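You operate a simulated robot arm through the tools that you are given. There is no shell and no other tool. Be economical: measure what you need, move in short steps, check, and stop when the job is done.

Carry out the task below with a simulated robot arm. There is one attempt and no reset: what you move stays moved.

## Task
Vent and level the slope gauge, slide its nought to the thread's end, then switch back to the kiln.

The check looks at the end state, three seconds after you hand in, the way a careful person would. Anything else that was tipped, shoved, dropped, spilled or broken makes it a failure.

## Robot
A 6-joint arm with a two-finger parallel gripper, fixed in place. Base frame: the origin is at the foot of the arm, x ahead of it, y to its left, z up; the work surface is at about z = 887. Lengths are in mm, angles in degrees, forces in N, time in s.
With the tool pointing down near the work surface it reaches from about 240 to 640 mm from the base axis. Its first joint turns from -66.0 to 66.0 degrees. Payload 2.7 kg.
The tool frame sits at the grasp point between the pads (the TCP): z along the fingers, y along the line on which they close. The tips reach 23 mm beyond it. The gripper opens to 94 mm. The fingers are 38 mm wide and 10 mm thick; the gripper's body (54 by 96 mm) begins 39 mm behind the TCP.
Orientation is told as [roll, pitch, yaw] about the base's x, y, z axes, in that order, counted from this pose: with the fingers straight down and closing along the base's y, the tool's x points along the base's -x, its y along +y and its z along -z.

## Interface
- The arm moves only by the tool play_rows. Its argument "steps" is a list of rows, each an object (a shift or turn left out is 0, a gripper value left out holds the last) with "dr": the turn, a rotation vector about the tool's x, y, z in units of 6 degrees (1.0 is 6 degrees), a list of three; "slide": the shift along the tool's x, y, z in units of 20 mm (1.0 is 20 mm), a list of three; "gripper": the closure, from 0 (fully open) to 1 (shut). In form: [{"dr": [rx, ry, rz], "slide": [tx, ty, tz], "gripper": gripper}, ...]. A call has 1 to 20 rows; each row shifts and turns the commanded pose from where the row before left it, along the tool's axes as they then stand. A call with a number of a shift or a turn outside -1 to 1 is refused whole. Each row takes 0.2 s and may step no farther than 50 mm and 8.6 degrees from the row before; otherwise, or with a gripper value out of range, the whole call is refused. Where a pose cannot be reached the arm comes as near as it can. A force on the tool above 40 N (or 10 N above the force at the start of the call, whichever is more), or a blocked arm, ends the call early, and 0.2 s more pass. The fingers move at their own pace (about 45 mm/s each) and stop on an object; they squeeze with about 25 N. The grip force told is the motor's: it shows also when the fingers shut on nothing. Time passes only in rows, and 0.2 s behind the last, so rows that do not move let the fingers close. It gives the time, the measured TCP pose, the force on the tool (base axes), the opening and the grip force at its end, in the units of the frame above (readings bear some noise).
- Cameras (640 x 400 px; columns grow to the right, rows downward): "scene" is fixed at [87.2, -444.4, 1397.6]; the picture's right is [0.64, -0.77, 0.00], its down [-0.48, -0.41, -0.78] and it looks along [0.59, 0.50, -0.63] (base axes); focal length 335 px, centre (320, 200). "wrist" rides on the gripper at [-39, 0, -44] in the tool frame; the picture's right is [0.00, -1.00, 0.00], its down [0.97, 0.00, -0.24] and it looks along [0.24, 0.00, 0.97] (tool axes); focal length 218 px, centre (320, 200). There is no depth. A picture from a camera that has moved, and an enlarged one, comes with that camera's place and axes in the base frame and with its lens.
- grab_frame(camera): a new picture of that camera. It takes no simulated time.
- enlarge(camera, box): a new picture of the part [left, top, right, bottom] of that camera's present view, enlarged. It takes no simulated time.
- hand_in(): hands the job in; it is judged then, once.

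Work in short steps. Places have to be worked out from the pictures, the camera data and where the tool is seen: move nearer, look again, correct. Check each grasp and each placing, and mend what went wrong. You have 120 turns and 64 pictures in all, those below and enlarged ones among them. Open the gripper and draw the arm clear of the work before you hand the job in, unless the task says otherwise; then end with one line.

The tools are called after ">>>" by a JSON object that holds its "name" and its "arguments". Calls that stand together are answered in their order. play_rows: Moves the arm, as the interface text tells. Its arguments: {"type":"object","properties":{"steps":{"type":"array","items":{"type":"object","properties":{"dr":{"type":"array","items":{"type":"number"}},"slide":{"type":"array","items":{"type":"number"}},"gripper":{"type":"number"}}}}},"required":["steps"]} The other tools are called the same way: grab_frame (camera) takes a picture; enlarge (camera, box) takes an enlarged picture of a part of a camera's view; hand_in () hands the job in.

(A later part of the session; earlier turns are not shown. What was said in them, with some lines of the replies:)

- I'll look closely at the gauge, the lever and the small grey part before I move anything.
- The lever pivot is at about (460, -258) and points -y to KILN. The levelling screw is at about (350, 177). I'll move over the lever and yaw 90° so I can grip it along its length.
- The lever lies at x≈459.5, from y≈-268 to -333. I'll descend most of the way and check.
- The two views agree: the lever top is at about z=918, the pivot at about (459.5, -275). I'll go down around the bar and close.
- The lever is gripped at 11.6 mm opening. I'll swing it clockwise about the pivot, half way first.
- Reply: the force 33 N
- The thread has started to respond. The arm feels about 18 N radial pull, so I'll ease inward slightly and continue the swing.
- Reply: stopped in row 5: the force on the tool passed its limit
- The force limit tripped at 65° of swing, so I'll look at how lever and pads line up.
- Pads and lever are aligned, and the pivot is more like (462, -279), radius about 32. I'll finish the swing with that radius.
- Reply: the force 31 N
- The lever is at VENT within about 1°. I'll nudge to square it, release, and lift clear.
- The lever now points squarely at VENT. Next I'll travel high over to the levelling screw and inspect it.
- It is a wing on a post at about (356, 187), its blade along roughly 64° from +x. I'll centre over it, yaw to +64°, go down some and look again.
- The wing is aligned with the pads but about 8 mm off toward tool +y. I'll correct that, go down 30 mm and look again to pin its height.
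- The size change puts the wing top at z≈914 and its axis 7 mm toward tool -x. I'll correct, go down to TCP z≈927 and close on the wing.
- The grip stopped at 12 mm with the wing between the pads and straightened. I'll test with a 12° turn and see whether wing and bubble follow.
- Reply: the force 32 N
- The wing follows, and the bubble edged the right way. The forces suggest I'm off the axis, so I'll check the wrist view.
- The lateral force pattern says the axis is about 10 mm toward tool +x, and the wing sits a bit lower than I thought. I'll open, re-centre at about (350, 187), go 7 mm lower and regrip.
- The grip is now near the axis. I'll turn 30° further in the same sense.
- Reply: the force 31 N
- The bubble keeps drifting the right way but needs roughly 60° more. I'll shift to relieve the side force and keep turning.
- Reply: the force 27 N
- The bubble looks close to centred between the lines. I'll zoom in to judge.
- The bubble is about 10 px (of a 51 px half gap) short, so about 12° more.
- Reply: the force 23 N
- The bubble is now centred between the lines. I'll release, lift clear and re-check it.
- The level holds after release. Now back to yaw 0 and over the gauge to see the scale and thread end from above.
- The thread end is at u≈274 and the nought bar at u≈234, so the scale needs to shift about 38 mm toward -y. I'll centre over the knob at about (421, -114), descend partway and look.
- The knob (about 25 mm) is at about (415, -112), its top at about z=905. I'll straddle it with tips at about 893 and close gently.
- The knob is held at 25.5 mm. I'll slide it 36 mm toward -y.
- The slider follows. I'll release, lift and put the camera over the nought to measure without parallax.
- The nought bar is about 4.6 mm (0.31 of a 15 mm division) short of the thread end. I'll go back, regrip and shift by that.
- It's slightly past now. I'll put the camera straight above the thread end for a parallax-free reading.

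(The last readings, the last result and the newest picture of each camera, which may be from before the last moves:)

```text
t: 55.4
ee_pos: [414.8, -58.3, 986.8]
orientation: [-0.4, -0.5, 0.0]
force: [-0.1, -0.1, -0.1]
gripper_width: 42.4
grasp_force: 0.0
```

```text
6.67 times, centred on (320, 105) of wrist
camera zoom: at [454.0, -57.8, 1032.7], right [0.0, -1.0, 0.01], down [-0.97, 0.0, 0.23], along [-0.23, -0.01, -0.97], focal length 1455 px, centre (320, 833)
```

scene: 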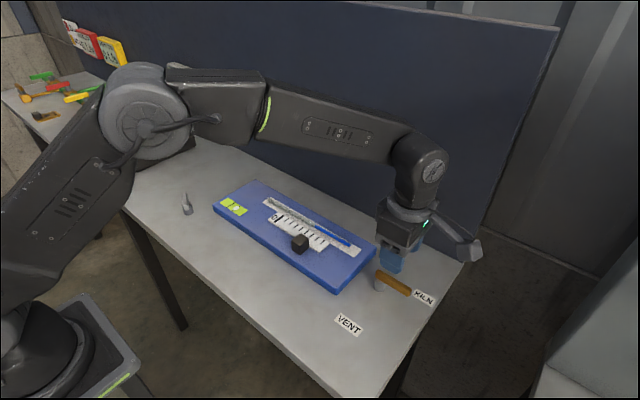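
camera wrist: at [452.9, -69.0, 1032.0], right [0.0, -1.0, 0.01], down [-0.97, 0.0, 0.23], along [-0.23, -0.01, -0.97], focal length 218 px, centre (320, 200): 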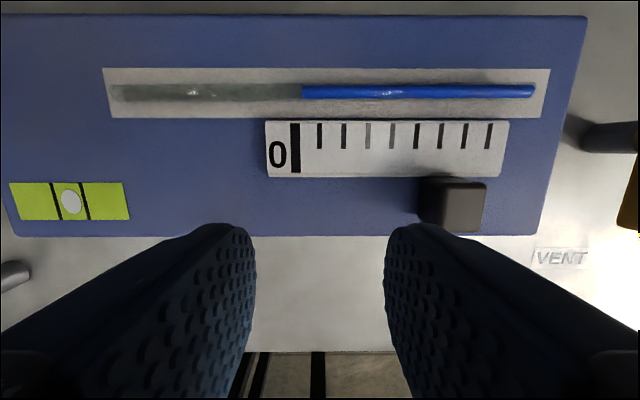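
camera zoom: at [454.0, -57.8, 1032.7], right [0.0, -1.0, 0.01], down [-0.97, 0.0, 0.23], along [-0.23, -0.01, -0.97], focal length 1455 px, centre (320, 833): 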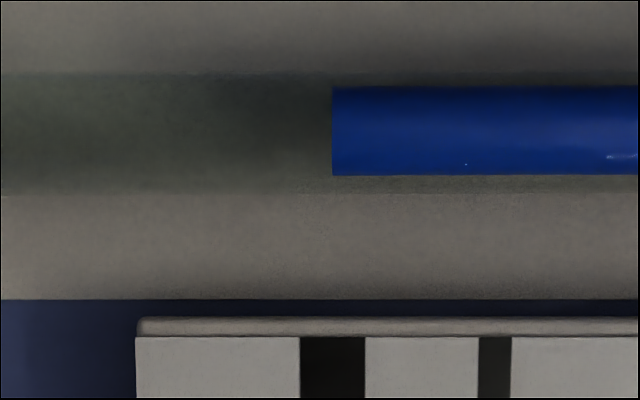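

The nought bar and thread end agree within about 0.2 mm. Next I'll go back to the lever, high over the gauge, and look before gripping.

>>> {"name": "play_rows", "arguments": {"steps": [{"slide": [0, 0, -1]}, {"slide": [-0.05, -1, -1], "gripper": 0.65}, {"slide": [-0.06, -1, 0]}, {"slide": [-0.06, -1, 0]}, {"slide": [-0.06, -1, 0]}, {"slide": [-0.06, -1, 0]}, {"slide": [-0.06, -1, 0]}, {"slide": [-0.06, -1, 0]}, {"slide": [-0.06, -1, 0]}, {"slide": [-0.06, -1, 0]}, {"slide": [-0.06, -1, 0]}, {"slide": [-0.06, -1, 0]}, {"slide": [0, 0, 1]}, {"slide": [0, 0, 1]}, {}]}}

>>> {"name": "grab_frame", "arguments": {"camera": "wrist"}}

>>> {"name": "enlarge", "arguments": {"camera": "scene", "box": [160, 160, 460, 348]}}

```text
t: 58.6
ee_pos: [427.5, -277.9, 987.3]
orientation: [-0.6, -0.5, 0.0]
force: [0.3, 0.6, -0.4]
gripper_width: 33.2
grasp_force: 0.0
```

```text
22 pictures are left
camera wrist: at [466.2, -278.0, 1033.3], right [0.0, -1.0, 0.01], down [-0.97, 0.0, 0.23], along [-0.23, -0.01, -0.97], focal length 218 px, centre (320, 200)
```

wrist: 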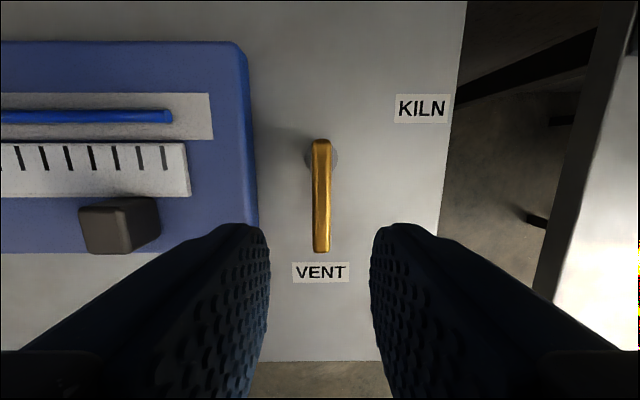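

```text
2.13 times, centred on (310, 254) of scene
camera zoom: at [87.2, -444.4, 1397.6], right [0.64, -0.77, 0.0], down [-0.48, -0.41, -0.78], along [0.59, 0.5, -0.63], focal length 713 px, centre (341, 85)
```

zoom: 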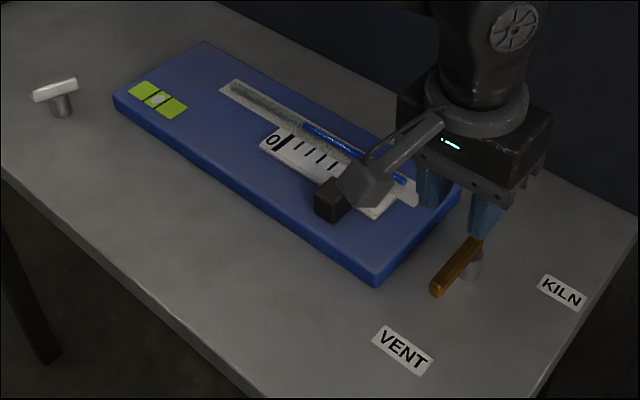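

The lever is centred between the fingers. I'll descend, grip, and swing the first half counter-clockwise.

>>> {"name": "play_rows", "arguments": {"steps": [{"slide": [0, 0, 0.9]}, {"slide": [0, 0, 0.9]}, {"slide": [0, 0, 0.9]}, {"slide": [0, 0, 0.65]}, {"gripper": 0.95}, {}, {}, {}]}}

>>> {"name": "play_rows", "arguments": {"steps": [{"slide": [0, -0.172, 0], "dr": [0, 0, -1]}, {"slide": [0, -0.172, 0], "dr": [0, 0, -1]}, {"slide": [0, -0.172, 0], "dr": [0, 0, -1]}, {"slide": [0, -0.172, 0], "dr": [0, 0, -1]}, {"slide": [0, -0.172, 0], "dr": [0, 0, -1]}, {}]}}

```text
t: 60.4
ee_pos: [428.0, -279.9, 923.1]
orientation: [-0.5, -0.6, 0.0]
force: [-0.4, -9.8, -4.2]
gripper_width: 11.7
grasp_force: 45.3
```

```text
t: 61.8
ee_pos: [431.9, -295.4, 922.0]
orientation: [-0.7, -0.3, 30.1]
force: [8.8, -17.5, -13.3]
gripper_width: 11.9
grasp_force: 45.1
```

The swing tracks the expected arc with moderate forces. Continuing.

>>> {"name": "play_rows", "arguments": {"steps": [{"slide": [0, -0.2, 0], "dr": [0, 0, -1]}, {"slide": [0, -0.185, 0], "dr": [0, 0, -1]}, {"slide": [0, -0.18, 0], "dr": [0, 0, -1]}, {"slide": [0, -0.175, 0], "dr": [0, 0, -1]}, {"slide": [0, -0.175, 0], "dr": [0, 0, -1]}, {}]}}

```text
t: 63.2
ee_pos: [444.1, -307.7, 923.5]
orientation: [-0.5, 0.1, 60.2]
force: [-0.1, -6.7, -13.6]
gripper_width: 11.7
grasp_force: 44.7
```

>>> {"name": "play_rows", "arguments": {"steps": [{"slide": [0, -0.175, 0], "dr": [0, 0, -1]}, {"slide": [0, -0.175, 0], "dr": [0, 0, -1]}, {"slide": [0, -0.175, 0], "dr": [0, 0, -1]}, {"slide": [0, -0.175, 0], "dr": [0, 0, -1]}, {"slide": [0, -0.175, 0], "dr": [0, 0, -1]}, {}, {}]}}

>>> {"name": "grab_frame", "arguments": {"camera": "wrist"}}

```text
t: 64.8
ee_pos: [459.6, -311.8, 922.6]
orientation: [-0.3, 0.3, 90.1]
force: [-6.8, 30.2, -2.3]
gripper_width: 11.8
grasp_force: 45.3
```

```text
20 pictures are left
camera wrist: at [459.2, -272.4, 967.5], right [1.0, 0.0, 0.01], down [0.0, -0.97, 0.24], along [0.01, -0.24, -0.97], focal length 218 px, centre (320, 200)
```

wrist: 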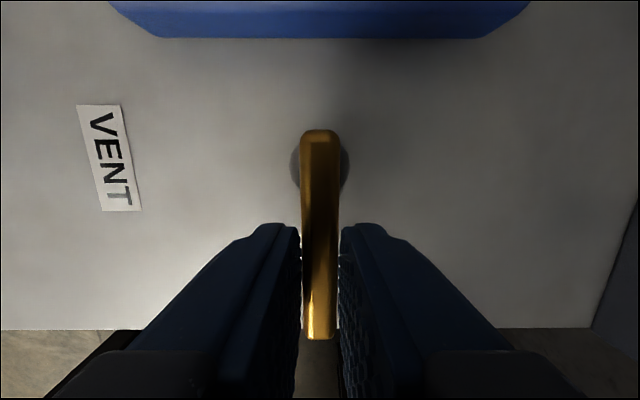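

The lever is back at 90°. I'll release, lift clear, and inspect everything.

>>> {"name": "play_rows", "arguments": {"steps": [{"gripper": 0.6}, {}, {}, {"slide": [0, 0, -1]}, {"slide": [0, 0, -1]}, {"slide": [0, 0, -1]}, {"slide": [0, 0, -1]}, {"slide": [0, 0, -1]}, {"slide": [0, 0, -1]}, {"slide": [0, 0, -1]}, {"slide": [0, 0, -1]}]}}

>>> {"name": "grab_frame", "arguments": {"camera": "wrist"}}

>>> {"name": "enlarge", "arguments": {"camera": "scene", "box": [160, 160, 460, 348]}}

```text
t: 67.2
ee_pos: [459.1, -312.7, 1084.0]
orientation: [-0.5, 0.6, 90.0]
force: [0.6, 0.6, 0.0]
gripper_width: 37.5
grasp_force: 0.0
```

```text
19 pictures are left
camera wrist: at [458.4, -273.0, 1128.0], right [1.0, 0.0, 0.01], down [0.0, -0.97, 0.25], along [0.01, -0.25, -0.97], focal length 218 px, centre (320, 200)
```

wrist: 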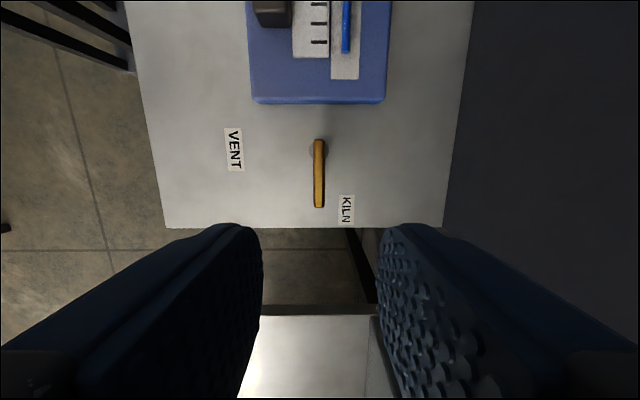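

```text
2.13 times, centred on (310, 254) of scene
camera zoom: at [87.2, -444.4, 1397.6], right [0.64, -0.77, 0.0], down [-0.48, -0.41, -0.78], along [0.59, 0.5, -0.63], focal length 713 px, centre (341, 85)
```

zoom: 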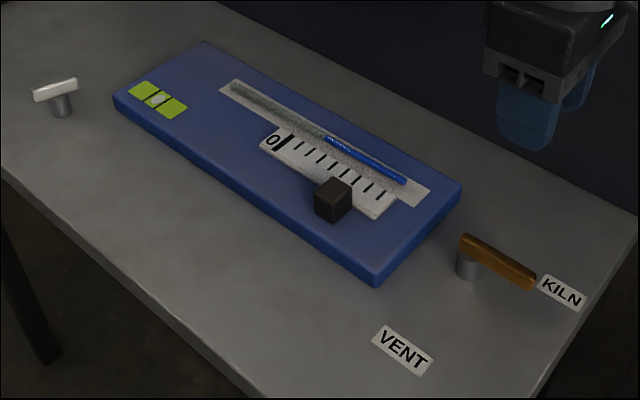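

The lever is back in its original KILN pose, and the thread has moved off to its kiln reading. One last check of bubble and scale, while I draw the arm further up.

>>> {"name": "play_rows", "arguments": {"steps": [{"slide": [0, 0, -1], "gripper": 0}, {"slide": [0, 0, -1]}, {}, {}]}}

>>> {"name": "enlarge", "arguments": {"camera": "scene", "box": [216, 194, 252, 218]}}

>>> {"name": "grab_frame", "arguments": {"camera": "scene"}}

```text
t: 68.2
ee_pos: [458.0, -312.3, 1122.9]
orientation: [-0.5, 0.6, 89.9]
force: [-0.4, -0.2, 0.5]
gripper_width: 93.9
grasp_force: 0.1
```

```text
16.00 times, centred on (234, 206) of scene
camera zoom: at [87.2, -444.4, 1397.6], right [0.64, -0.77, 0.0], down [-0.48, -0.41, -0.78], along [0.59, 0.5, -0.63], focal length 5361 px, centre (1696, 104)
```

zoom: 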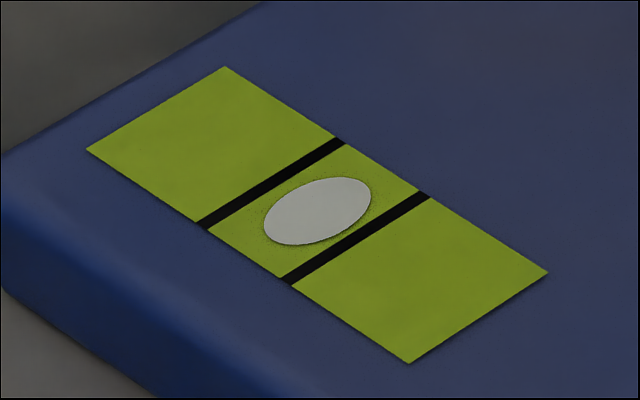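

```text
16 pictures are left
```

scene: 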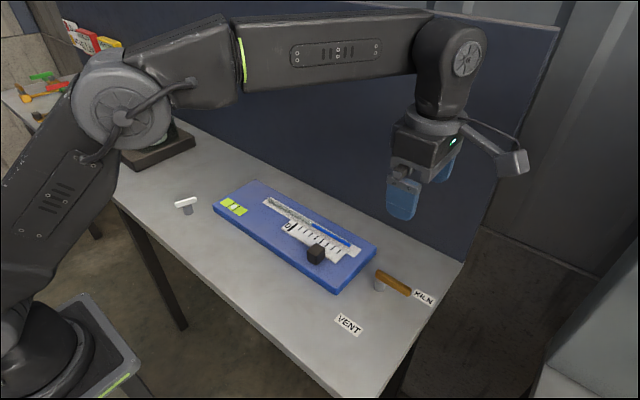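

The bubble is centred, the nought was set while vented, the lever is on KILN and the arm is clear, so I'm handing in.

>>> {"name": "hand_in", "arguments": {}}

```text
The job is handed in.
```

I vented and levelled the gauge, set its nought to the thread's end (within about 0.2 mm), and turned the lever back to KILN; the arm is clear and the job is handed in.
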